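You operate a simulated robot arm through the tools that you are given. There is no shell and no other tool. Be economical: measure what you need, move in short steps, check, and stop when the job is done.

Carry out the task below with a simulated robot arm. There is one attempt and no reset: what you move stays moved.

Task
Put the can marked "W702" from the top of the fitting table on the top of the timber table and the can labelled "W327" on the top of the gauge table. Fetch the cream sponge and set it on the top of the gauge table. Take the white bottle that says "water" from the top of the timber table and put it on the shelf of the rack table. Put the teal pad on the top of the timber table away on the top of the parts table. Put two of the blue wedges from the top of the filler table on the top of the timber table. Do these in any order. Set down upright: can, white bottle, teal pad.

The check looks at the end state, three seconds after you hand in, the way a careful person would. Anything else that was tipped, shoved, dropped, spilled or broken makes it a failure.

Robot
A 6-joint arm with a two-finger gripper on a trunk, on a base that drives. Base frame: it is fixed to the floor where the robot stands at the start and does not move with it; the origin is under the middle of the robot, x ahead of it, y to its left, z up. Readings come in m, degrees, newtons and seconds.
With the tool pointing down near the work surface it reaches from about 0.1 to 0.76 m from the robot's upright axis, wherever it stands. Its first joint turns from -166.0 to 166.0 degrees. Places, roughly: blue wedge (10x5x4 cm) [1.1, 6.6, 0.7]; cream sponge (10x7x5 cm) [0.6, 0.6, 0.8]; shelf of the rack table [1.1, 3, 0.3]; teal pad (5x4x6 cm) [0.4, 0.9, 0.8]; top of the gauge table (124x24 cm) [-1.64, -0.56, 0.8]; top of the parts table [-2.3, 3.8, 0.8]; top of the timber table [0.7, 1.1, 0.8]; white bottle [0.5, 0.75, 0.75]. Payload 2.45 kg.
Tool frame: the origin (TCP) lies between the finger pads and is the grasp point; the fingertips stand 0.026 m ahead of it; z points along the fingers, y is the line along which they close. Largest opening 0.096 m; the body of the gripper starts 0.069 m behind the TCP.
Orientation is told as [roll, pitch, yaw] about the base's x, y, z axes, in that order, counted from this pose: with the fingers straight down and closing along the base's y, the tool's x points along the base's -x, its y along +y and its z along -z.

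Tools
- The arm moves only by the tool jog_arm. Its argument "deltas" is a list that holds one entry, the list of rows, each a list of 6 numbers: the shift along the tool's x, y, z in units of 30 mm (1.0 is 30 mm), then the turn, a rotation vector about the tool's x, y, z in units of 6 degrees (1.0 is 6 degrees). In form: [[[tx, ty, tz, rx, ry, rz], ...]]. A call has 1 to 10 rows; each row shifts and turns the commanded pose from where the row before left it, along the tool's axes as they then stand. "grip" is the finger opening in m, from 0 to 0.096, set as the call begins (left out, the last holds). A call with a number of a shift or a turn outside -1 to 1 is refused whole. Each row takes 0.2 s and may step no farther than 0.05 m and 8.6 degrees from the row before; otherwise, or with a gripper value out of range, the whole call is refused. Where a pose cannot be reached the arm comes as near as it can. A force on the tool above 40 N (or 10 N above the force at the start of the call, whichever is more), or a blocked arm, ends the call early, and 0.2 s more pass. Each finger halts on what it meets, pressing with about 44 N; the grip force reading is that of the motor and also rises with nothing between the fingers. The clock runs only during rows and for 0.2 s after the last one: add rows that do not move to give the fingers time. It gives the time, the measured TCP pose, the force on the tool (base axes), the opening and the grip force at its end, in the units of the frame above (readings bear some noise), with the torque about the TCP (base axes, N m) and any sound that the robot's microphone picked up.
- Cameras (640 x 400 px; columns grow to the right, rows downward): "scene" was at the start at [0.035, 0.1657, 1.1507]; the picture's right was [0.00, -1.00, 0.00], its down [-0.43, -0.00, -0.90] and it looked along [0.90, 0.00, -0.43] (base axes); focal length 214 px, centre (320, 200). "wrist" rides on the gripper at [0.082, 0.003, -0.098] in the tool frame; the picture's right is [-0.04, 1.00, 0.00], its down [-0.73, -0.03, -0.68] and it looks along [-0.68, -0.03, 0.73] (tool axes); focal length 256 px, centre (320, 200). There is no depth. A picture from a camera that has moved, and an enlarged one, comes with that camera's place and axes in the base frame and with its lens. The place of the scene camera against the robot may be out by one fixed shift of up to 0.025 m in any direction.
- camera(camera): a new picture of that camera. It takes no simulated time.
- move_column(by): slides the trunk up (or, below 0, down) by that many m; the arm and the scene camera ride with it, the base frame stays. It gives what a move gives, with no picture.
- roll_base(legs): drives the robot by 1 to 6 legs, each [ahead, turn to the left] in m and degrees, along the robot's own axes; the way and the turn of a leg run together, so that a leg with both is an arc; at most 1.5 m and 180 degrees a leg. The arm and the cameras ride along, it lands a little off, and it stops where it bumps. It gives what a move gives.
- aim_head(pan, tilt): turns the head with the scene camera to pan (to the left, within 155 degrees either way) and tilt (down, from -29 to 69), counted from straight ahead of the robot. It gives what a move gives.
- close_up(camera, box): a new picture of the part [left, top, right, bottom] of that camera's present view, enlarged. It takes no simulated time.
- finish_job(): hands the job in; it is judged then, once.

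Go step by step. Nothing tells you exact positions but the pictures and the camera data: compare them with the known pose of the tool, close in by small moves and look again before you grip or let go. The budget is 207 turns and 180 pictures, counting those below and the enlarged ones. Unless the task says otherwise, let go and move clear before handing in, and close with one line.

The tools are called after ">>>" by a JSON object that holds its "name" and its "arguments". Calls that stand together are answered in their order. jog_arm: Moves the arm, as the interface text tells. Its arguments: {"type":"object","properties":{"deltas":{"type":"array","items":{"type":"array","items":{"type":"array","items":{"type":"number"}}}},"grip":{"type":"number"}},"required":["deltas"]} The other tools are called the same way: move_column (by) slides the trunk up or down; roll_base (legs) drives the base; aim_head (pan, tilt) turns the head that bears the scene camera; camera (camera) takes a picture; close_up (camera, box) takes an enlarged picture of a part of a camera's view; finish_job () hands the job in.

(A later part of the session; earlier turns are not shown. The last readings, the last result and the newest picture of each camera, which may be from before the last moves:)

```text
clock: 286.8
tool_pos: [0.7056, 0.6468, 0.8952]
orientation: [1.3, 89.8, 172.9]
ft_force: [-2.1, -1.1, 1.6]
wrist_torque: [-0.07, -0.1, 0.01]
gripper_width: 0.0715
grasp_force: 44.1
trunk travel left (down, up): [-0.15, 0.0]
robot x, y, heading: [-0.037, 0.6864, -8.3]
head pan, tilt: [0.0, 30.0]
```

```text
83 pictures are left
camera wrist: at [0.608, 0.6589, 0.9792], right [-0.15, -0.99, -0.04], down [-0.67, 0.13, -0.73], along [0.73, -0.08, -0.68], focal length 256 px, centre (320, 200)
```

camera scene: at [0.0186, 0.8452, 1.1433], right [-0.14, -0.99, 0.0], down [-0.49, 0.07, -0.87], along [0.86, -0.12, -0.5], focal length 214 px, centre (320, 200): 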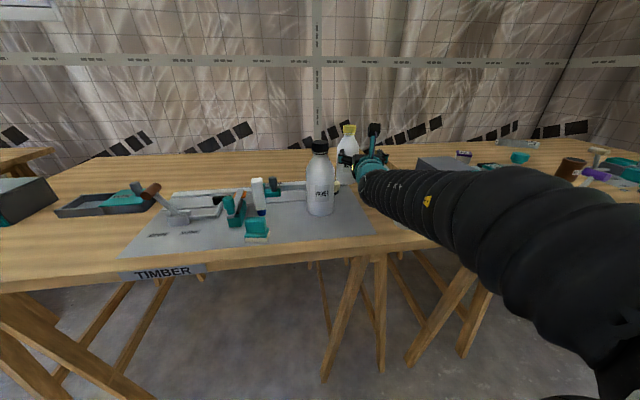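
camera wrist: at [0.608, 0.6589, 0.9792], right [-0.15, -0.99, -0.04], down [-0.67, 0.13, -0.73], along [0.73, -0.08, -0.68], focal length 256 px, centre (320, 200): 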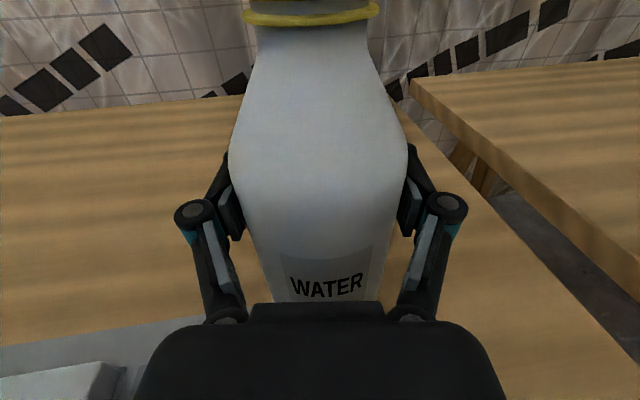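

Gripped (7.15 cm). I lift the bottle straight up.

>>> {"name": "jog_arm", "arguments": {"deltas": [[[0.3, 0, 0, 0, 0, 0], [0.7, 0, 0, 0, 0, 0], [0.9, 0, 0, 0, 0, 0], [0.9, 0, 0, 0, 0, 0], [0.6, 0, 0, 0, 0, 0], [0, 0, 0, 0, 0, 0]]]}}

>>> {"name": "camera", "arguments": {"camera": "scene"}}

>>> {"name": "camera", "arguments": {"camera": "wrist"}}

```text
clock: 288.2
tool_pos: [0.7053, 0.6445, 0.9976]
orientation: [2.5, 89.7, 174.0]
ft_force: [-1.2, 0.2, -4.4]
wrist_torque: [-0.01, -0.02, -0.02]
gripper_width: 0.0718
grasp_force: 44.2
trunk travel left (down, up): [-0.15, 0.0]
robot x, y, heading: [-0.0371, 0.6852, -8.2]
head pan, tilt: [0.0, 30.0]
```

```text
82 pictures are left
camera scene: at [0.0189, 0.8452, 1.1432], right [-0.14, -0.99, 0.0], down [-0.5, 0.07, -0.87], along [0.86, -0.12, -0.5], focal length 214 px, centre (320, 200)
```

scene: 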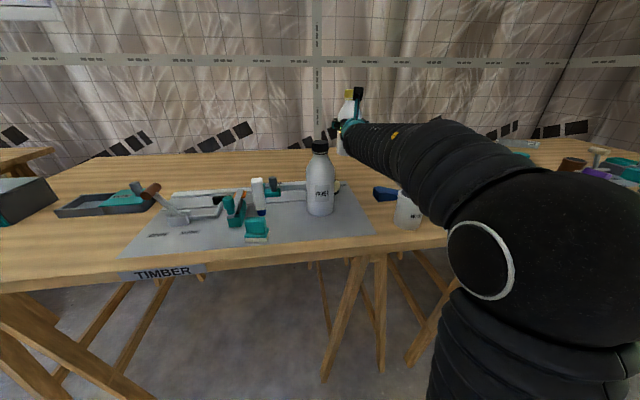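

```text
81 pictures are left
camera wrist: at [0.6077, 0.6573, 1.08], right [-0.15, -0.99, -0.04], down [-0.67, 0.13, -0.73], along [0.73, -0.08, -0.68], focal length 256 px, centre (320, 200)
```

wrist: 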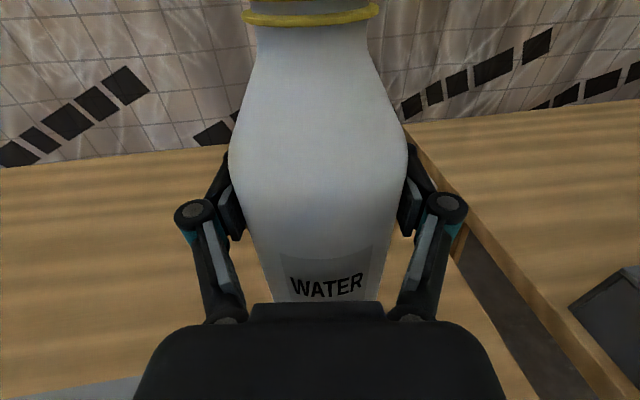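

>>> {"name": "jog_arm", "arguments": {"deltas": [[[0, 0.4, -0.4, 0, 0, 0], [0, 0.4, -0.4, 0, 0, 0], [0, 0.125, -0.95, 0, 0, 0], [0, 0.125, -0.95, 0, 0, 0], [0, 0.125, -0.95, 0, 0, 0], [0, 0.125, -0.95, 0, 0, 0], [0, 0.125, -0.95, 0, 0, 0], [0, 0.125, -0.95, 0, 0, 0], [0, 0.125, -0.95, 0, 0, 0], [0, 0, 0, 0, 0, 0]]]}}

>>> {"name": "camera", "arguments": {"camera": "scene"}}

```text
clock: 290.4
tool_pos: [0.4791, 0.6287, 0.9995]
orientation: [1.7, 89.7, 173.3]
ft_force: [0.1, -0.1, -4.4]
wrist_torque: [0.01, 0.0, -0.01]
gripper_width: 0.0715
grasp_force: 43.6
trunk travel left (down, up): [-0.15, 0.0]
robot x, y, heading: [-0.0356, 0.6849, -8.4]
head pan, tilt: [0.0, 30.0]
```

```text
80 pictures are left
camera scene: at [0.0188, 0.8452, 1.1432], right [-0.14, -0.99, 0.0], down [-0.5, 0.07, -0.87], along [0.86, -0.12, -0.5], focal length 214 px, centre (320, 200)
```

scene: 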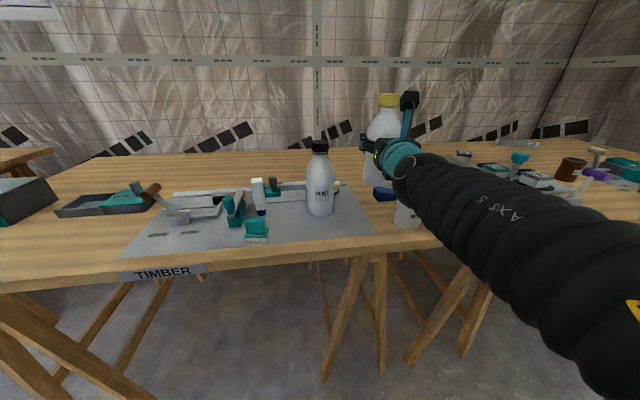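

Bottle clear. I reverse, turn left and drive to the rack.

>>> {"name": "roll_base", "arguments": {"legs": [[-0.36, 0], [0, 98.3], [1.2, 0], [1.2, 0], [0, -90]]}}

>>> {"name": "camera", "arguments": {"camera": "scene"}}

>>> {"name": "camera", "arguments": {"camera": "wrist"}}

```text
clock: 312.0
tool_pos: [0.2447, 3.1287, 0.9996]
orientation: [1.0, 89.7, 176.4]
ft_force: [0.0, -0.5, -5.5]
wrist_torque: [-0.03, -0.04, -0.01]
gripper_width: 0.0714
grasp_force: 44.3
trunk travel left (down, up): [-0.15, 0.0]
robot x, y, heading: [-0.2717, 3.1553, -4.5]
head pan, tilt: [0.0, 30.0]
```

```text
79 pictures are left
camera scene: at [-0.2281, 3.3145, 1.1432], right [-0.07, -1.0, 0.0], down [-0.5, 0.04, -0.87], along [0.86, -0.06, -0.5], focal length 214 px, centre (320, 200)
```

scene: 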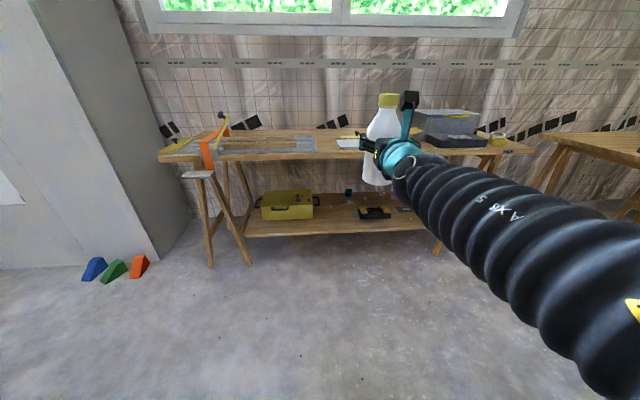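

```text
78 pictures are left
camera wrist: at [0.1466, 3.1354, 1.0834], right [-0.08, -1.0, -0.04], down [-0.68, 0.08, -0.73], along [0.73, -0.03, -0.68], focal length 256 px, centre (320, 200)
```

wrist: 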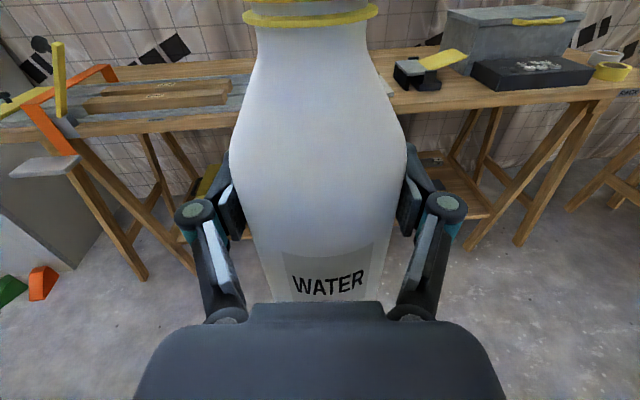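

I lower the trunk and arm in front of the rack before inserting.

>>> {"name": "move_column", "arguments": {"by": -0.15}}

>>> {"name": "jog_arm", "arguments": {"deltas": [[[-1, 0, 0, 0, 0, 0], [-1, 0, 0, 0, 0, 0], [-1, 0, 0, 0, 0, 0], [-1, 0, 0, 0, 0, 0], [-1, 0, 0, 0, 0, 0], [-1, 0, 0, 0, 0, 0], [-1, 0, 0, 0, 0, 0], [-1, 0, 0, 0, 0, 0], [-1, 0, 0, 0, 0, 0], [-1, 0, 0, 0, 0, 0]]]}}

>>> {"name": "camera", "arguments": {"camera": "scene"}}

>>> {"name": "camera", "arguments": {"camera": "wrist"}}

```text
clock: 313.7
tool_pos: [0.2439, 3.1292, 0.8502]
orientation: [0.9, 89.7, 176.2]
ft_force: [-0.5, -0.6, -3.9]
wrist_torque: [0.0, 0.02, 0.02]
gripper_width: 0.0718
grasp_force: 43.8
trunk travel left (down, up): [0.0, 0.15]
robot x, y, heading: [-0.272, 3.1521, -4.4]
head pan, tilt: [0.0, 30.0]
```

```text
clock: 315.9
tool_pos: [0.2881, 3.1678, 0.5847]
orientation: [-2.2, 89.7, 172.9]
ft_force: [0.0, 0.3, -3.7]
wrist_torque: [0.01, 0.0, 0.0]
gripper_width: 0.0716
grasp_force: 44.1
out of reach, approached as far as the arm can: row 4, 5, 6, 7, 8, 9, 10
trunk travel left (down, up): [0.0, 0.15]
robot x, y, heading: [-0.2747, 3.153, -4.5]
head pan, tilt: [0.0, 30.0]
```

```text
77 pictures are left
camera scene: at [-0.2282, 3.3145, 0.9933], right [-0.07, -1.0, 0.0], down [-0.5, 0.04, -0.87], along [0.86, -0.06, -0.5], focal length 214 px, centre (320, 200)
```

scene: 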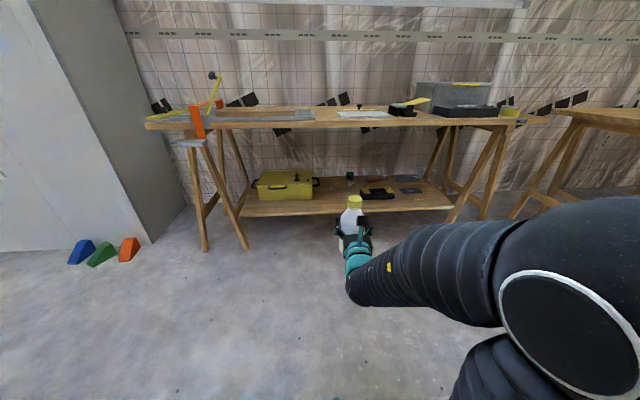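

```text
76 pictures are left
camera wrist: at [0.1892, 3.1758, 0.6677], right [-0.09, -1.0, -0.04], down [-0.68, 0.09, -0.73], along [0.73, -0.04, -0.68], focal length 256 px, centre (320, 200)
```

wrist: 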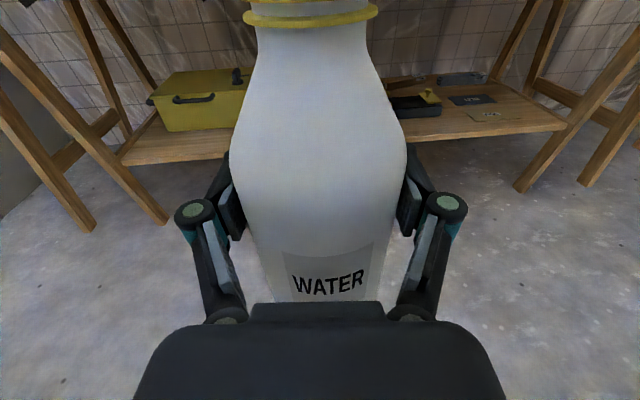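

>>> {"name": "jog_arm", "arguments": {"deltas": [[[0, 0, 0.5, -0.5, 0, 0], [0, 0, 0.7, -0.5, 0, 0], [-0.5, 0, 0.8, 0, 0, 0], [-0.9, 0, 0.7, 0, 0, 0], [-0.9, 0, 0.7, 0, 0, 0], [-0.9, 0, 0.7, 0, 0, 0], [-0.9, 0, 0.5, 0, 0, 0], [0, 0, 0, 0, 0, 0]]]}}

>>> {"name": "camera", "arguments": {"camera": "wrist"}}

>>> {"name": "camera", "arguments": {"camera": "scene"}}

```text
clock: 317.7
tool_pos: [0.4229, 3.1479, 0.4618]
orientation: [7.2, 89.7, 176.6]
ft_force: [-0.9, 0.6, -4.8]
wrist_torque: [0.0, -0.03, -0.01]
gripper_width: 0.0716
grasp_force: 43.8
trunk travel left (down, up): [0.0, 0.15]
robot x, y, heading: [-0.2726, 3.1551, -4.4]
head pan, tilt: [0.0, 30.0]
```

```text
75 pictures are left
camera wrist: at [0.3253, 3.1633, 0.5448], right [-0.18, -0.98, -0.04], down [-0.67, 0.15, -0.73], along [0.72, -0.11, -0.68], focal length 256 px, centre (320, 200)
```

wrist: 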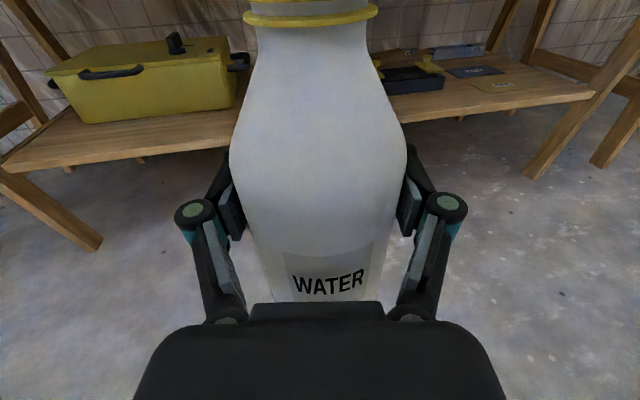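

```text
74 pictures are left
camera scene: at [-0.2281, 3.3145, 0.9932], right [-0.07, -1.0, 0.0], down [-0.5, 0.04, -0.87], along [0.86, -0.06, -0.5], focal length 214 px, centre (320, 200)
```

scene: 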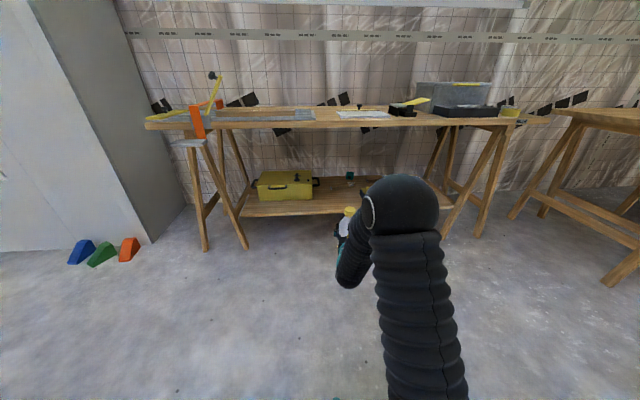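

The shelf seems at z≈0.24 with its front edge near x≈0.9. I lower further to test reach.

>>> {"name": "jog_arm", "arguments": {"deltas": [[[-0.9, 0, 0.2, 0, 0, 0], [-0.9, 0, 0.2, 0, 0, 0], [-0.5, 0, 0, 0, 0, 0], [0, 0, 0, 0, 0, 0]]]}}

>>> {"name": "camera", "arguments": {"camera": "wrist"}}

```text
clock: 318.7
tool_pos: [0.4331, 3.1459, 0.3904]
orientation: [6.8, 89.6, 176.2]
ft_force: [0.0, 0.6, -4.4]
wrist_torque: [0.01, -0.03, 0.01]
gripper_width: 0.0713
grasp_force: 44.2
trunk travel left (down, up): [0.0, 0.15]
robot x, y, heading: [-0.2755, 3.1564, -4.2]
head pan, tilt: [0.0, 30.0]
```

```text
73 pictures are left
camera wrist: at [0.3364, 3.1609, 0.4747], right [-0.18, -0.98, -0.04], down [-0.67, 0.15, -0.73], along [0.72, -0.11, -0.68], focal length 256 px, centre (320, 200)
```

wrist: 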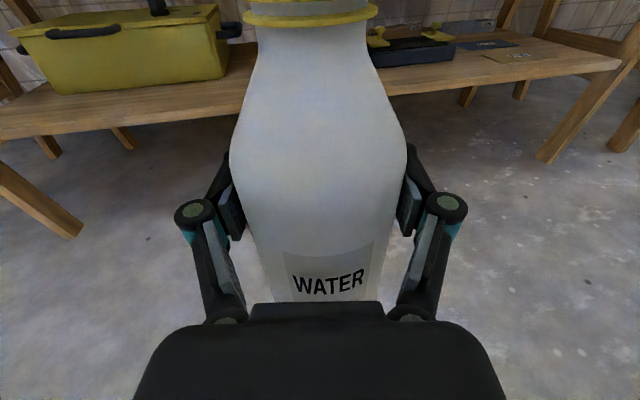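

I measure the shelf edge precisely with two close-ups at different heights.

>>> {"name": "close_up", "arguments": {"camera": "wrist", "box": [0, 0, 260, 160]}}

>>> {"name": "jog_arm", "arguments": {"deltas": [[[1, 0, 0, 0, 0, 0], [1, 0, 0, 0, 0, 0], [1, 0, 0, 0, 0, 0], [0, 0, 0, 0, 0, 0]]]}}

>>> {"name": "close_up", "arguments": {"camera": "wrist", "box": [0, 0, 260, 160]}}

>>> {"name": "close_up", "arguments": {"camera": "wrist", "box": [360, 0, 620, 160]}}

```text
2.46 times, centred on (130, 80) of wrist
camera zoom: at [0.3364, 3.1609, 0.4747], right [-0.18, -0.98, -0.04], down [-0.67, 0.15, -0.73], along [0.72, -0.11, -0.68], focal length 630 px, centre (788, 495)
```

zoom: 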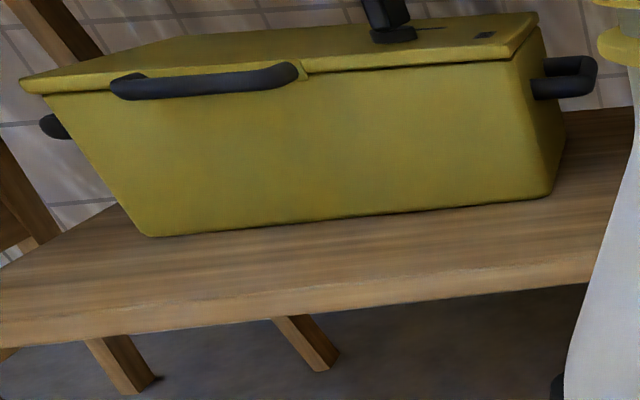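

```text
clock: 319.7
tool_pos: [0.4332, 3.1448, 0.4814]
orientation: [8.3, 89.8, 177.8]
ft_force: [0.5, 0.4, -4.9]
wrist_torque: [0.0, 0.0, 0.0]
gripper_width: 0.0714
grasp_force: 43.7
trunk travel left (down, up): [0.0, 0.15]
robot x, y, heading: [-0.2727, 3.1504, -4.3]
head pan, tilt: [0.0, 30.0]
```

```text
2.46 times, centred on (130, 80) of wrist
camera zoom: at [0.3354, 3.1614, 0.5651], right [-0.18, -0.98, -0.04], down [-0.67, 0.15, -0.73], along [0.72, -0.11, -0.68], focal length 630 px, centre (788, 495)
```

zoom: 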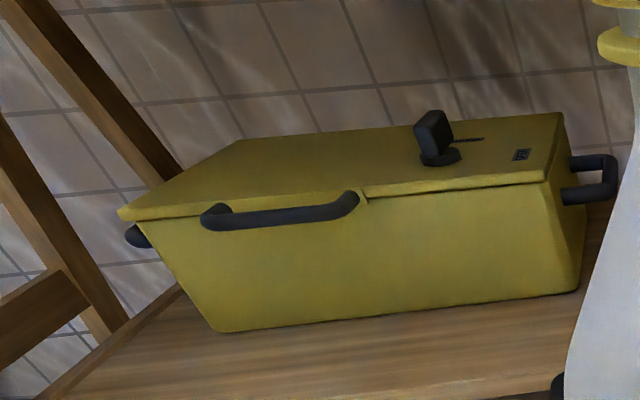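

```text
2.46 times, centred on (490, 80) of wrist
camera zoom: at [0.3354, 3.1614, 0.5651], right [-0.18, -0.98, -0.04], down [-0.67, 0.15, -0.73], along [0.72, -0.11, -0.68], focal length 630 px, centre (-98, 495)
```

zoom: 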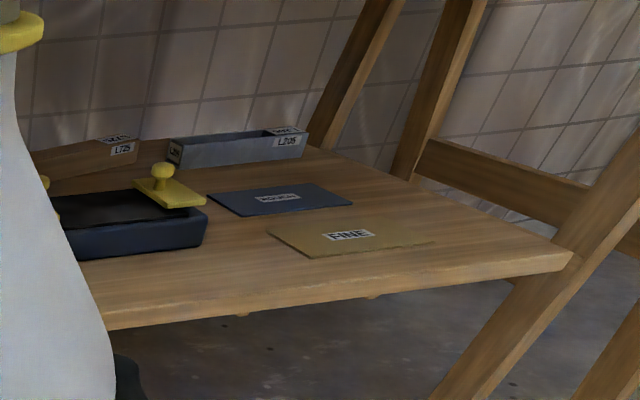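

Shelf surface z≈0.29, front edge x≈0.82, toolbox from y≥3.235 and tray below y≈2.93. The target is about (0.90, 3.10). I roll forward 0.32 m with the bottle at z 0.48.

>>> {"name": "roll_base", "arguments": {"legs": [[0.32, 0]]}}

>>> {"name": "camera", "arguments": {"camera": "wrist"}}

>>> {"name": "camera", "arguments": {"camera": "scene"}}

```text
clock: 321.9
tool_pos: [0.7563, 3.1182, 0.482]
orientation: [7.4, 89.7, 176.6]
ft_force: [-0.1, -0.3, -4.6]
wrist_torque: [0.0, 0.07, -0.01]
gripper_width: 0.0715
grasp_force: 43.7
trunk travel left (down, up): [0.0, 0.15]
robot x, y, heading: [0.0509, 3.1266, -4.4]
head pan, tilt: [0.0, 30.0]
```

```text
69 pictures are left
camera wrist: at [0.6594, 3.1353, 0.5649], right [-0.19, -0.98, -0.04], down [-0.67, 0.16, -0.73], along [0.72, -0.11, -0.68], focal length 256 px, centre (320, 200)
```

wrist: 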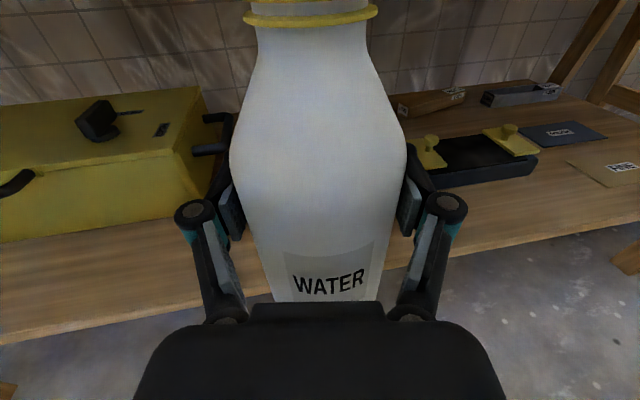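

```text
68 pictures are left
camera scene: at [0.0962, 3.2899, 0.9932], right [-0.08, -1.0, 0.0], down [-0.5, 0.04, -0.87], along [0.86, -0.07, -0.5], focal length 214 px, centre (320, 200)
```

scene: 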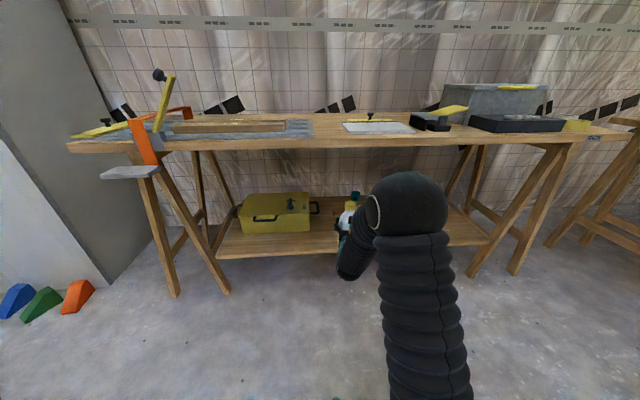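

>>> {"name": "roll_base", "arguments": {"legs": [[0.1, 0]]}}

>>> {"name": "jog_arm", "arguments": {"deltas": [[[-0.8, 0, 0.5, 0, 0, 0], [-0.8, 0, 0.5, 0, 0, 0], [-0.8, 0, 0.5, 0, 0, 0], [0, 0, 0, 0, 0, 0]]]}}

>>> {"name": "camera", "arguments": {"camera": "wrist"}}

>>> {"name": "camera", "arguments": {"camera": "scene"}}

```text
clock: 323.0
tool_pos: [0.8559, 3.1116, 0.4814]
orientation: [7.4, 89.6, 176.6]
ft_force: [0.5, -0.3, -4.2]
wrist_torque: [0.02, -0.04, 0.01]
gripper_width: 0.0716
grasp_force: 44.2
trunk travel left (down, up): [0.0, 0.15]
robot x, y, heading: [0.1514, 3.1213, -4.3]
head pan, tilt: [0.0, 30.0]
```

```text
clock: 324.0
tool_pos: [0.9002, 3.104, 0.4085]
orientation: [6.2, 89.6, 175.0]
ft_force: [0.5, -0.1, -4.5]
wrist_torque: [-0.03, -0.03, -0.02]
gripper_width: 0.0714
grasp_force: 44.4
trunk travel left (down, up): [0.0, 0.15]
robot x, y, heading: [0.1567, 3.1192, -4.6]
head pan, tilt: [0.0, 30.0]
```

```text
67 pictures are left
camera wrist: at [0.804, 3.1215, 0.4932], right [-0.19, -0.98, -0.04], down [-0.66, 0.16, -0.73], along [0.72, -0.12, -0.68], focal length 256 px, centre (320, 200)
```

wrist: 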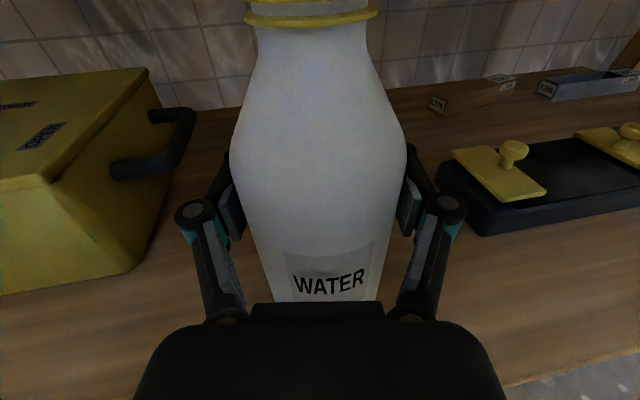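

```text
66 pictures are left
camera scene: at [0.1962, 3.2822, 0.9932], right [-0.08, -1.0, 0.0], down [-0.5, 0.04, -0.87], along [0.86, -0.07, -0.5], focal length 214 px, centre (320, 200)
```

scene: 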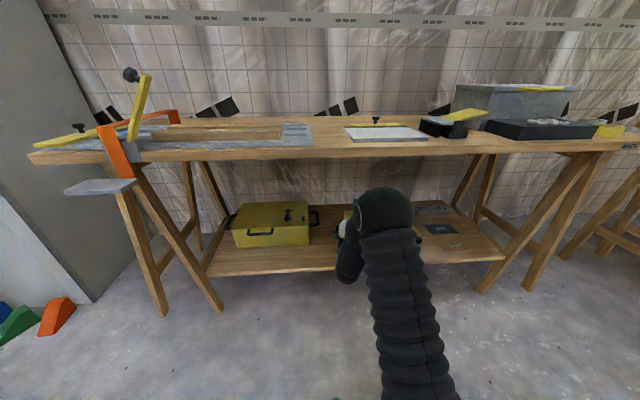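

Plenty of room on both sides. I creep down to contact.

>>> {"name": "jog_arm", "arguments": {"deltas": [[[-0.2, 0, 0, 0, 0, 0], [-0.15, 0, 0, 0, 0, 0], [0, 0, 0, 0, 0, 0]]]}}

>>> {"name": "jog_arm", "arguments": {"deltas": [[[-0.1, 0, 0, 0, 0, 0], [-0.1, 0, 0, 0, 0, 0], [0, 0, 0, 0, 0, 0]]]}}

```text
clock: 324.8
tool_pos: [0.9014, 3.1053, 0.3996]
orientation: [6.0, 89.5, 174.9]
ft_force: [-0.6, -0.9, -3.8]
wrist_torque: [-0.03, 0.0, 0.03]
gripper_width: 0.0715
grasp_force: 44.2
trunk travel left (down, up): [0.0, 0.15]
robot x, y, heading: [0.1501, 3.1218, -4.6]
head pan, tilt: [0.0, 30.0]
```

```text
clock: 325.6
tool_pos: [0.9011, 3.1055, 0.3925]
orientation: [6.0, 89.6, 174.7]
ft_force: [-0.6, -0.2, -4.1]
wrist_torque: [-0.01, -0.02, 0.0]
gripper_width: 0.0711
grasp_force: 43.9
trunk travel left (down, up): [0.0, 0.15]
robot x, y, heading: [0.1523, 3.1193, -4.6]
head pan, tilt: [0.0, 30.0]
```

>>> {"name": "jog_arm", "arguments": {"deltas": [[[-0.1, 0, 0, 0, 0, 0], [-0.08, 0, 0, 0, 0, 0], [0, 0, 0, 0, 0, 0]]]}}

>>> {"name": "jog_arm", "arguments": {"deltas": [[[-0.08, 0, 0, 0, 0, 0], [0, 0, 0, 0, 0, 0]]]}}

>>> {"name": "jog_arm", "arguments": {"deltas": [[[-0.08, 0, 0, 0, 0, 0], [0, 0, 0, 0, 0, 0]]]}}

```text
clock: 326.4
tool_pos: [0.8993, 3.1034, 0.3857]
orientation: [6.6, 89.6, 175.1]
ft_force: [-0.3, -0.4, -4.8]
wrist_torque: [0.01, -0.04, 0.01]
gripper_width: 0.0713
grasp_force: 43.7
trunk travel left (down, up): [0.0, 0.15]
robot x, y, heading: [0.1482, 3.1201, -4.4]
head pan, tilt: [0.0, 30.0]
```

```text
clock: 327.0
tool_pos: [0.901, 3.1044, 0.3865]
orientation: [4.3, 89.8, 172.9]
ft_force: [-0.7, 0.2, 2.2]
wrist_torque: [0.01, -0.11, -0.04]
gripper_width: 0.0714
grasp_force: 43.9
trunk travel left (down, up): [0.0, 0.15]
robot x, y, heading: [0.1512, 3.1188, -4.3]
head pan, tilt: [0.0, 30.0]
```

```text
clock: 327.6
tool_pos: [0.9006, 3.1051, 0.3857]
orientation: [-9.8, 89.9, 158.9]
ft_force: [-3.9, -2.6, 18.9]
wrist_torque: [-0.43, 0.15, -0.34]
gripper_width: 0.0716
grasp_force: 44.4
trunk travel left (down, up): [0.0, 0.15]
robot x, y, heading: [0.1537, 3.1235, -4.4]
head pan, tilt: [0.0, 30.0]
```

Firm contact (19 N up). I open and withdraw straight back along the tool axis.

>>> {"name": "jog_arm", "arguments": {"deltas": [[[0.05, 0, 0, 0, 0, 0], [0, 0, 0, 0, 0, 0], [0, 0, 0, 0, 0, 0], [0, 0, 0, 0, 0, 0]]], "grip": 0.096}}

>>> {"name": "camera", "arguments": {"camera": "wrist"}}

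```text
clock: 328.6
tool_pos: [0.8994, 3.1051, 0.3846]
orientation: [6.5, 89.6, 175.1]
ft_force: [-0.2, 0.2, -0.4]
wrist_torque: [0.0, -0.01, 0.0]
gripper_width: 0.0961
grasp_force: 0.0
trunk travel left (down, up): [0.0, 0.15]
robot x, y, heading: [0.1448, 3.1183, -4.5]
head pan, tilt: [0.0, 30.0]
```

```text
65 pictures are left
camera wrist: at [0.8031, 3.1221, 0.468], right [-0.2, -0.98, -0.04], down [-0.66, 0.16, -0.73], along [0.72, -0.12, -0.68], focal length 256 px, centre (320, 200)
```

wrist: 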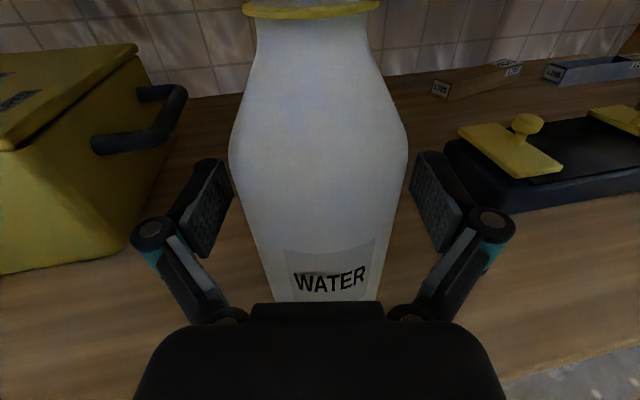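

>>> {"name": "jog_arm", "arguments": {"deltas": [[[0, 0, -0.5, 0, 0, 0], [0, 0, -0.9, 0, 0, 0], [0, 0, -1, 0, 0, 0], [0, 0, -1, 0, 0, 0], [0, 0, 0, 0, 0, 0]]]}}

>>> {"name": "roll_base", "arguments": {"legs": [[-0.4, 0]]}}

>>> {"name": "camera", "arguments": {"camera": "wrist"}}

```text
clock: 329.8
tool_pos: [0.7983, 3.1222, 0.3845]
orientation: [4.9, 89.7, 174.2]
ft_force: [0.0, 0.6, -0.9]
wrist_torque: [0.02, 0.01, -0.01]
gripper_width: 0.0959
grasp_force: 0.1
trunk travel left (down, up): [0.0, 0.15]
robot x, y, heading: [0.1519, 3.1227, -4.1]
head pan, tilt: [0.0, 30.0]
```

```text
clock: 332.3
tool_pos: [0.4075, 3.148, 0.3832]
orientation: [7.1, 89.7, 176.0]
ft_force: [0.2, -0.1, 0.4]
wrist_torque: [-0.04, 0.01, -0.04]
gripper_width: 0.0959
grasp_force: 0.1
trunk travel left (down, up): [0.0, 0.15]
robot x, y, heading: [-0.2397, 3.1509, -4.5]
head pan, tilt: [0.0, 30.0]
```

```text
64 pictures are left
camera wrist: at [0.3097, 3.1666, 0.4674], right [-0.19, -0.98, -0.04], down [-0.66, 0.16, -0.73], along [0.72, -0.11, -0.68], focal length 256 px, centre (320, 200)
```

wrist: 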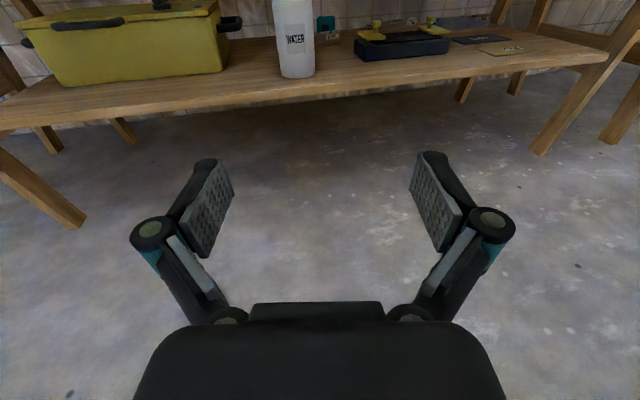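

The bottle stands upright on the shelf. I raise the trunk and bring the arm back up.

>>> {"name": "move_column", "arguments": {"by": 0.15}}

>>> {"name": "jog_arm", "arguments": {"deltas": [[[1, 0, -0.3, 0.1, 0, 0], [1, 0, -0.3, 0.1, 0, 0], [1, 0, -0.3, 0.1, 0, 0], [1, 0, -0.3, 0.1, 0, 0], [1, 0, -0.3, 0.1, 0, 0], [1, 0, -0.4, 0.1, 0, 0], [1, 0, -0.4, 0.1, 0, 0], [1, 0, -0.4, 0.1, 0, 0], [1, 0, -0.4, 0.1, 0, 0], [1, 0, -0.4, 0.1, 0, 0]]]}}

>>> {"name": "jog_arm", "arguments": {"deltas": [[[1, 0, -0.2, 0, 0, 0], [1, 0, -0.2, 0, 0, 0], [1, 0, -0.2, 0, 0, 0], [0, 0, 0, 0, -1, 0], [0, 0, 0, 0, -1, 0], [0, 0, 0, 0, -1, 0], [0, 0, 0, 0, -1, 0], [0, 0, 0, 0, -1, 0], [0, 0, 0, 0, -1, 0], [0, 0, 0, 0, -1, 0]]]}}

```text
clock: 334.0
tool_pos: [0.407, 3.1492, 0.5343]
orientation: [7.0, 89.7, 176.0]
ft_force: [-0.5, 0.1, -0.4]
wrist_torque: [-0.01, -0.01, 0.01]
gripper_width: 0.0962
grasp_force: 0.0
trunk travel left (down, up): [-0.15, 0.0]
robot x, y, heading: [-0.243, 3.1484, -4.6]
head pan, tilt: [0.0, 30.0]
```

```text
clock: 336.2
tool_pos: [0.3042, 3.166, 0.8353]
orientation: [3.3, 89.8, 178.2]
ft_force: [0.7, 0.1, -0.6]
wrist_torque: [-0.02, -0.03, -0.01]
gripper_width: 0.0958
grasp_force: 0.1
trunk travel left (down, up): [-0.15, 0.0]
robot x, y, heading: [-0.2412, 3.1519, -4.6]
head pan, tilt: [0.0, 30.0]
```

```text
clock: 338.4
tool_pos: [0.2864, 3.1664, 0.9248]
orientation: [-0.1, 47.6, 175.0]
ft_force: [-1.1, -0.1, 0.4]
wrist_torque: [0.03, 0.0, 0.01]
gripper_width: 0.0958
grasp_force: 0.1
trunk travel left (down, up): [-0.15, 0.0]
robot x, y, heading: [-0.2402, 3.1528, -4.8]
head pan, tilt: [0.0, 30.0]
```

>>> {"name": "jog_arm", "arguments": {"deltas": [[[0, 0, 0, 0, -1, 0], [0, 0, 0, 0, -1, 0], [0, 0, 0, 0, -1, 0], [0, 0, 0, 0, -1, 0], [0, 0, 0, 0, -1, 0], [0, 0, 0, 0, -1, 0], [0, 0, 0, 0, -1, 0], [0, 0, 0, 0, -0.92, 0], [-1, 0, 0, 0, 0, 0.5], [-1, 0, 0, 0, 0, 0.5]]]}}

>>> {"name": "jog_arm", "arguments": {"deltas": [[[-0.8, 0, -0.3, 0, 0, 1], [-0.8, 0, -0.3, 0, 0, 1], [0, 0, 0, 0, 0, 1], [0, 0, 0, 0, 0, 1], [0, 0, 0, 0, 0, 1], [0, 0, 0, 0, 0, 1], [0, 0, 0, 0, 0, 1], [0, 0, 0, 0, 0, 1], [0, 0, 0, 0, 0, 1], [0, 0, 0, 0, 0, 1]]]}}

>>> {"name": "jog_arm", "arguments": {"deltas": [[[0, 0, 0, 0, 0, 1], [0, 0, 0, 0, 0, 1], [0, 0, 0, 0, 0, 0.6], [0, 0, 0, 0, 0, 0]]]}}

```text
clock: 340.6
tool_pos: [0.2273, 3.1693, 0.922]
orientation: [0.1, 0.1, 168.8]
ft_force: [0.6, -0.2, -0.3]
wrist_torque: [0.02, 0.05, -0.01]
gripper_width: 0.0961
grasp_force: 0.1
trunk travel left (down, up): [-0.15, 0.0]
robot x, y, heading: [-0.2442, 3.1511, -4.4]
head pan, tilt: [0.0, 30.0]
```

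```text
clock: 342.8
tool_pos: [0.1802, 3.1847, 0.9423]
orientation: [-0.2, 0.1, 108.8]
ft_force: [0.0, 0.0, -0.4]
wrist_torque: [0.01, 0.0, -0.01]
gripper_width: 0.0959
grasp_force: 0.0
trunk travel left (down, up): [-0.15, 0.0]
robot x, y, heading: [-0.2402, 3.1511, -4.7]
head pan, tilt: [0.0, 30.0]
```

```text
clock: 343.8
tool_pos: [0.1793, 3.1856, 0.9428]
orientation: [-0.1, 0.0, 93.3]
ft_force: [0.5, 0.3, 0.3]
wrist_torque: [-0.02, -0.02, 0.01]
gripper_width: 0.0957
grasp_force: 0.1
trunk travel left (down, up): [-0.15, 0.0]
robot x, y, heading: [-0.2409, 3.1515, -4.7]
head pan, tilt: [0.0, 30.0]
```

Now to the second wedge (est. centre (1.16, 6.04)). I drive to about (0.05, 6.12) and face the filler table.

>>> {"name": "roll_base", "arguments": {"legs": [[0, 89.1], [1.5, 0], [1.45, 0], [0, -84.4]]}}

>>> {"name": "camera", "arguments": {"camera": "scene"}}

```text
clock: 365.6
tool_pos: [0.3849, 6.1578, 0.9423]
orientation: [-0.2, 0.1, 97.8]
ft_force: [-0.6, 0.0, -0.5]
wrist_torque: [-0.04, 0.02, -0.02]
gripper_width: 0.096
grasp_force: 0.1
trunk travel left (down, up): [-0.15, 0.0]
robot x, y, heading: [-0.0341, 6.0944, -0.4]
head pan, tilt: [0.0, 30.0]
```

```text
63 pictures are left
camera scene: at [0.001, 6.257, 1.1433], right [0.0, -1.0, 0.0], down [-0.5, 0.0, -0.87], along [0.87, 0.0, -0.5], focal length 214 px, centre (320, 200)
```

scene: 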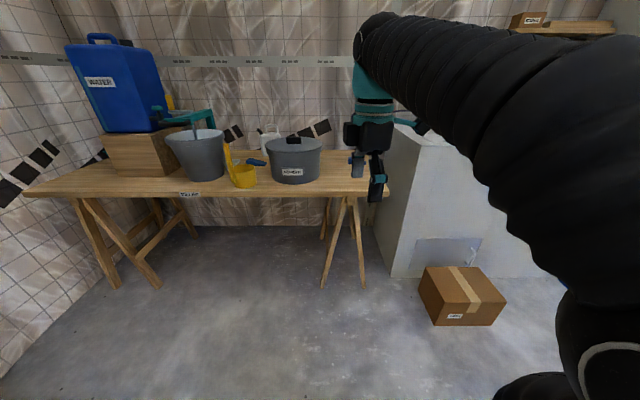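

>>> {"name": "jog_arm", "arguments": {"deltas": [[[0.9, 0, 0, 0, 0, 0], [0.9, 0, 0, 0, 0, 0], [0.9, 0, 0, 0, 0, 0], [0.9, 0, 0, 0, 0, 0]]]}}

>>> {"name": "roll_base", "arguments": {"legs": [[0.5, 0]]}}

>>> {"name": "camera", "arguments": {"camera": "scene"}}

>>> {"name": "camera", "arguments": {"camera": "wrist"}}

```text
clock: 366.6
tool_pos: [0.3991, 6.0522, 0.9406]
orientation: [-0.2, -0.1, 97.6]
ft_force: [0.0, -0.4, 0.2]
wrist_torque: [-0.01, -0.02, -0.02]
gripper_width: 0.0959
grasp_force: 0.2
trunk travel left (down, up): [-0.15, 0.0]
robot x, y, heading: [-0.0328, 6.0941, -0.3]
head pan, tilt: [0.0, 30.0]
```

```text
clock: 369.6
tool_pos: [0.9123, 6.0461, 0.9406]
orientation: [-0.2, 0.1, 97.6]
ft_force: [0.6, 0.0, 1.0]
wrist_torque: [-0.04, 0.01, -0.03]
gripper_width: 0.096
grasp_force: 0.0
trunk travel left (down, up): [-0.15, 0.0]
robot x, y, heading: [0.4793, 6.0868, -0.2]
head pan, tilt: [0.0, 30.0]
```

```text
62 pictures are left
camera scene: at [0.5152, 6.2532, 1.1433], right [-0.01, -1.0, 0.0], down [-0.5, 0.0, -0.87], along [0.87, -0.01, -0.5], focal length 214 px, centre (320, 200)
```

scene: 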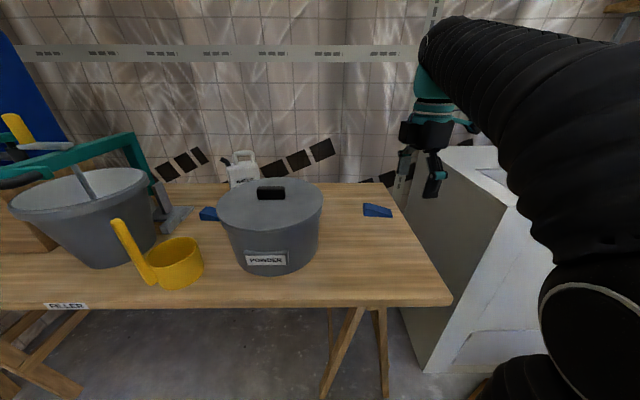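

```text
61 pictures are left
camera wrist: at [0.9196, 5.9659, 1.0405], right [-1.0, -0.09, 0.0], down [-0.07, 0.73, 0.68], along [-0.06, 0.68, -0.73], focal length 256 px, centre (320, 200)
```

wrist: 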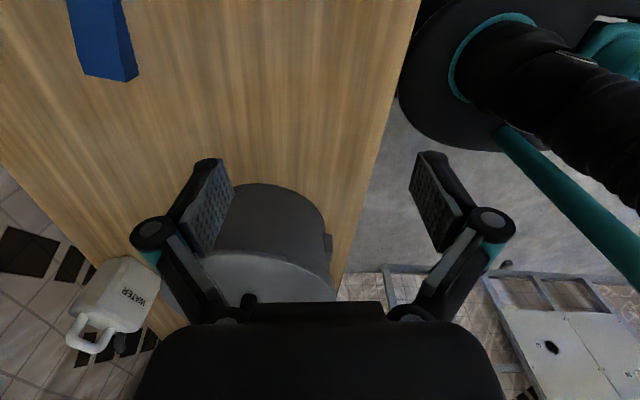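

Wedge 2's thick end is at ≈(1.17, 6.09), skewed to yaw ≈80°. I rotate and extend over it.

>>> {"name": "jog_arm", "arguments": {"deltas": [[[0, 0, 0, 0, 0, 1], [0, 0, 0, 0, 0, 1], [0, 0, 0, 0, 0, 0.9], [-0.16, -0.98, 0.3, 0, 0, 0], [-0.16, -0.98, 0.3, 0, 0, 0], [-0.16, -0.98, 0.3, 0, 0, 0], [-0.16, -0.98, 0.3, 0, 0, 0], [-0.16, -0.98, 0.4, 0, 0, 0], [-0.16, -0.98, 0.4, 0, 0, 0], [-0.16, -0.98, 0.4, 0, 0, 0]]]}}

>>> {"name": "jog_arm", "arguments": {"deltas": [[[-0.16, -0.98, 0.4, 0, 0, 0], [0, -0.3, 0, 0, 0, 0], [0, 0, 0, 0, 0, 0]]]}}

>>> {"name": "camera", "arguments": {"camera": "wrist"}}

>>> {"name": "close_up", "arguments": {"camera": "scene", "box": [330, 120, 470, 250]}}

```text
clock: 371.8
tool_pos: [1.1202, 6.0456, 0.8698]
orientation: [-0.2, 0.0, 80.0]
ft_force: [-0.6, 0.5, 0.7]
wrist_torque: [0.01, -0.04, -0.02]
gripper_width: 0.096
grasp_force: 0.0
trunk travel left (down, up): [-0.15, 0.0]
robot x, y, heading: [0.4827, 6.0859, -0.3]
head pan, tilt: [0.0, 30.0]
```

```text
clock: 372.6
tool_pos: [1.1605, 6.0415, 0.8569]
orientation: [-0.2, -0.1, 80.0]
ft_force: [0.5, 0.4, 0.6]
wrist_torque: [0.01, 0.01, 0.01]
gripper_width: 0.0959
grasp_force: 0.1
trunk travel left (down, up): [-0.15, 0.0]
robot x, y, heading: [0.4815, 6.0874, -0.5]
head pan, tilt: [0.0, 30.0]
```

```text
60 pictures are left
camera wrist: at [1.1424, 5.9631, 0.9567], right [-0.98, 0.21, 0.0], down [0.15, 0.72, 0.68], along [0.15, 0.66, -0.73], focal length 256 px, centre (320, 200)
```

wrist: 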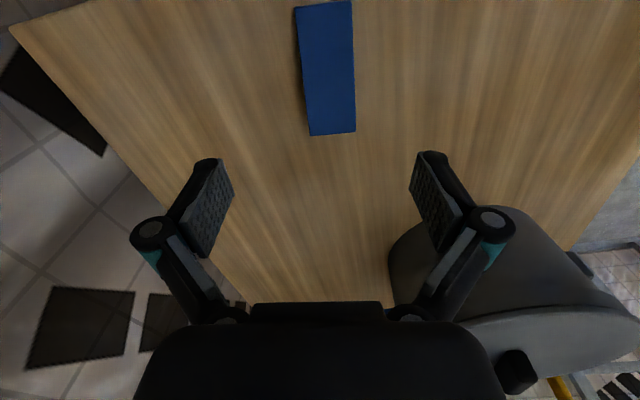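

```text
3.08 times, centred on (400, 185) of scene
camera zoom: at [0.5152, 6.2532, 1.1433], right [-0.01, -1.0, 0.0], down [-0.5, 0.0, -0.87], along [0.87, -0.01, -0.5], focal length 660 px, centre (74, 246)
```

zoom: 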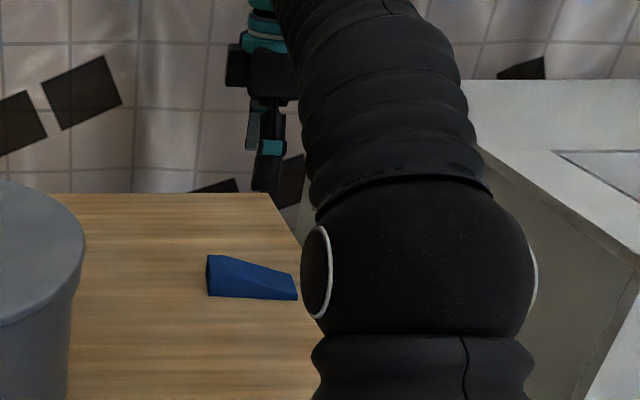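

Nearly aligned; a small twist and shift, then lower.

>>> {"name": "jog_arm", "arguments": {"deltas": [[[0, 0.2, 0, 0, 0, -0.5], [0, 0, 1, 0, 0, 0], [0, 0, 1, 0, 0, 0], [0, 0, 1, 0, 0, 0], [0, 0, 0.9, 0, 0, 0], [0, 0, 0, 0, 0, 0]]]}}

>>> {"name": "camera", "arguments": {"camera": "wrist"}}

```text
clock: 374.0
tool_pos: [1.1551, 6.0435, 0.7403]
orientation: [-0.2, 0.1, 83.1]
ft_force: [-0.1, 1.0, 0.3]
wrist_torque: [0.02, 0.0, -0.06]
gripper_width: 0.0961
grasp_force: 0.1
trunk travel left (down, up): [-0.15, 0.0]
robot x, y, heading: [0.4783, 6.0873, -0.2]
head pan, tilt: [0.0, 30.0]
```

```text
58 pictures are left
camera wrist: at [1.1409, 5.9643, 0.8405], right [-0.99, 0.16, 0.0], down [0.11, 0.72, 0.68], along [0.11, 0.67, -0.73], focal length 256 px, centre (320, 200)
```

wrist: 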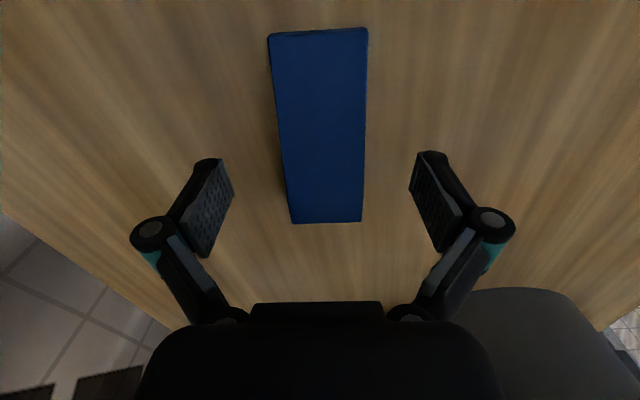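

>>> {"name": "jog_arm", "arguments": {"deltas": [[[0, 0.03, 0.5, 0, 0, 0], [0, 0, 0, 0, 0, 0]]]}}

>>> {"name": "jog_arm", "arguments": {"deltas": [[[0, 0, 0, 0, 0, 0], [0, 0, 0, 0, 0, 0], [0, 0, 0, 0, 0, 0], [0, 0, 0, 0, 0, 0]]], "grip": 0.03}}

>>> {"name": "jog_arm", "arguments": {"deltas": [[[0, 0, -0.5, 0, 0, 0], [0, 0, -1, 0, 0, 0], [0, 0, -1, 0, 0, 0], [0, 0, -1, 0, 0, 0], [0, 0, -1, 0, 0, 0], [0, 0, 0, 0, 0, 0]]]}}

>>> {"name": "camera", "arguments": {"camera": "wrist"}}

```text
clock: 374.6
tool_pos: [1.153, 6.0437, 0.7258]
orientation: [-0.2, -0.1, 83.1]
ft_force: [1.0, -0.5, 0.2]
wrist_torque: [0.03, 0.01, 0.01]
gripper_width: 0.096
grasp_force: 0.1
trunk travel left (down, up): [-0.15, 0.0]
robot x, y, heading: [0.4814, 6.0884, -0.6]
head pan, tilt: [0.0, 30.0]
```

```text
clock: 375.6
tool_pos: [1.1548, 6.0429, 0.7255]
orientation: [-0.2, 0.0, 83.1]
ft_force: [0.1, -0.2, 3.4]
wrist_torque: [0.03, 0.06, 0.03]
gripper_width: 0.0437
grasp_force: 44.2
trunk travel left (down, up): [-0.15, 0.0]
robot x, y, heading: [0.4787, 6.0863, -0.4]
head pan, tilt: [0.0, 30.0]
```

```text
clock: 377.0
tool_pos: [1.1526, 6.0415, 0.8616]
orientation: [-0.2, 0.0, 83.1]
ft_force: [-1.0, 0.4, -0.3]
wrist_torque: [0.0, -0.01, 0.01]
gripper_width: 0.0438
grasp_force: 44.3
trunk travel left (down, up): [-0.15, 0.0]
robot x, y, heading: [0.4803, 6.0883, -0.7]
head pan, tilt: [0.0, 30.0]
```

```text
57 pictures are left
camera wrist: at [1.1396, 5.963, 0.9613], right [-0.99, 0.16, 0.0], down [0.12, 0.72, 0.68], along [0.11, 0.67, -0.73], focal length 256 px, centre (320, 200)
```

wrist: 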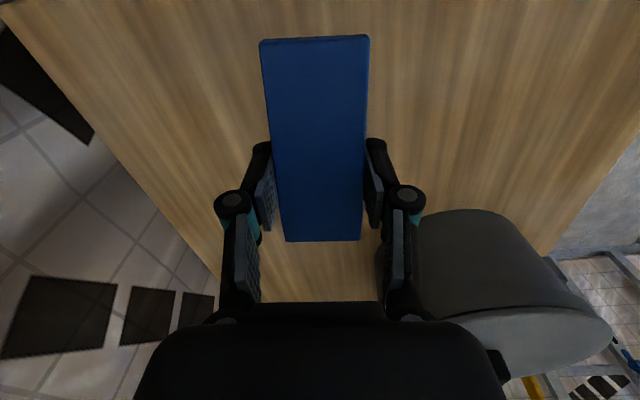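

Wedge 2 is held. I retract and drive back to the timber table.

>>> {"name": "jog_arm", "arguments": {"deltas": [[[0, 0.9, -0.25, 0, 0, 0], [0, 0.9, -0.25, 0, 0, 0], [0, 0.9, -0.25, 0, 0, 0], [0, 0.9, -0.25, 0, 0, 0], [0, 0.9, -0.25, 0, 0, 0], [0, 0.9, -0.25, 0, 0, 0], [0, 0.9, -0.25, 0, 0, 0], [0, 0.9, -0.25, 0, 0, 0], [0, 0.9, -0.25, 0, 0, 0], [0, 0.9, -0.25, 0, 0, 0]]]}}

>>> {"name": "roll_base", "arguments": {"legs": [[-0.45, 0], [0, -108.6], [1.154, 0], [0, 19.5], [1.2, 0]]}}

```text
clock: 379.2
tool_pos: [0.8881, 6.0746, 0.9341]
orientation: [-0.1, 0.0, 83.2]
ft_force: [0.1, 0.0, -0.9]
wrist_torque: [-0.02, 0.04, 0.02]
gripper_width: 0.0438
grasp_force: 43.8
trunk travel left (down, up): [-0.15, 0.0]
robot x, y, heading: [0.4761, 6.0864, -0.4]
head pan, tilt: [0.0, 30.0]
```

```text
clock: 398.9
tool_pos: [-0.4309, 3.3708, 0.9353]
orientation: [-0.3, 0.1, -7.7]
ft_force: [-0.5, -0.1, 0.0]
wrist_torque: [0.01, -0.01, -0.01]
gripper_width: 0.0439
grasp_force: 43.6
trunk travel left (down, up): [-0.15, 0.0]
robot x, y, heading: [-0.4089, 3.7781, -91.2]
head pan, tilt: [0.0, 30.0]
```

>>> {"name": "roll_base", "arguments": {"legs": [[0, 2.5], [1.1, 0], [1.1, 0], [1.06, 0], [0, 88.7]]}}

>>> {"name": "camera", "arguments": {"camera": "scene"}}

```text
clock: 418.8
tool_pos: [0.0128, 0.5, 0.9346]
orientation: [-0.2, 0.0, 79.9]
ft_force: [0.4, 1.0, 0.5]
wrist_torque: [-0.01, 0.02, 0.02]
gripper_width: 0.0441
grasp_force: 43.9
trunk travel left (down, up): [-0.15, 0.0]
robot x, y, heading: [-0.3888, 0.5374, -3.8]
head pan, tilt: [0.0, 30.0]
```

```text
56 pictures are left
camera scene: at [-0.3486, 0.7009, 1.1433], right [-0.07, -1.0, 0.0], down [-0.5, 0.03, -0.87], along [0.86, -0.06, -0.5], focal length 214 px, centre (320, 200)
```

scene: 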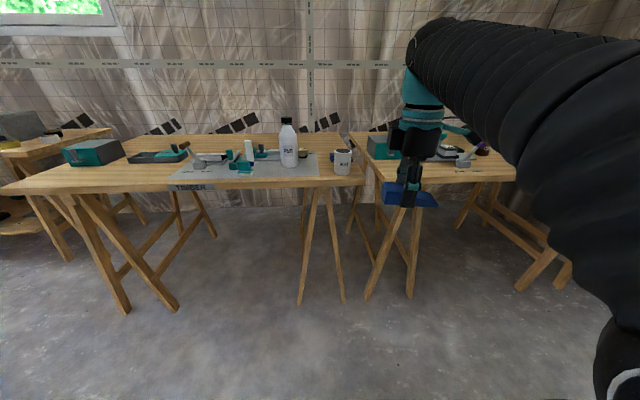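

I raise the wedge a bit, then roll forward to about (-0.03, 0.53).

>>> {"name": "jog_arm", "arguments": {"deltas": [[[0, 0.3, -0.9, 0, 0, 0], [0, 0.5, -0.4, 0, 0, 0]]]}}

>>> {"name": "roll_base", "arguments": {"legs": [[0, 3.8], [0.36, 0]]}}

>>> {"name": "camera", "arguments": {"camera": "wrist"}}

```text
clock: 419.4
tool_pos: [-0.0106, 0.5051, 0.9743]
orientation: [-0.2, 0.0, 79.9]
ft_force: [-0.1, -0.5, 0.2]
wrist_torque: [-0.01, -0.02, 0.0]
gripper_width: 0.044
grasp_force: 43.8
trunk travel left (down, up): [-0.15, 0.0]
robot x, y, heading: [-0.3942, 0.5343, -3.7]
head pan, tilt: [0.0, 30.0]
```

```text
clock: 422.2
tool_pos: [0.3527, 0.5311, 0.9742]
orientation: [-0.2, 0.0, 83.8]
ft_force: [0.2, -0.9, -0.5]
wrist_torque: [0.0, 0.0, -0.01]
gripper_width: 0.0437
grasp_force: 43.4
trunk travel left (down, up): [-0.15, 0.0]
robot x, y, heading: [-0.0309, 0.5339, -0.1]
head pan, tilt: [0.0, 30.0]
```

```text
55 pictures are left
camera wrist: at [0.3396, 0.4523, 1.0739], right [-0.99, 0.15, 0.0], down [0.11, 0.73, 0.68], along [0.1, 0.67, -0.73], focal length 256 px, centre (320, 200)
```

wrist: 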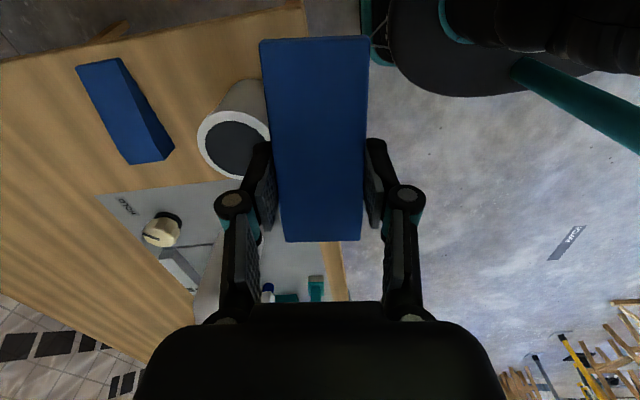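

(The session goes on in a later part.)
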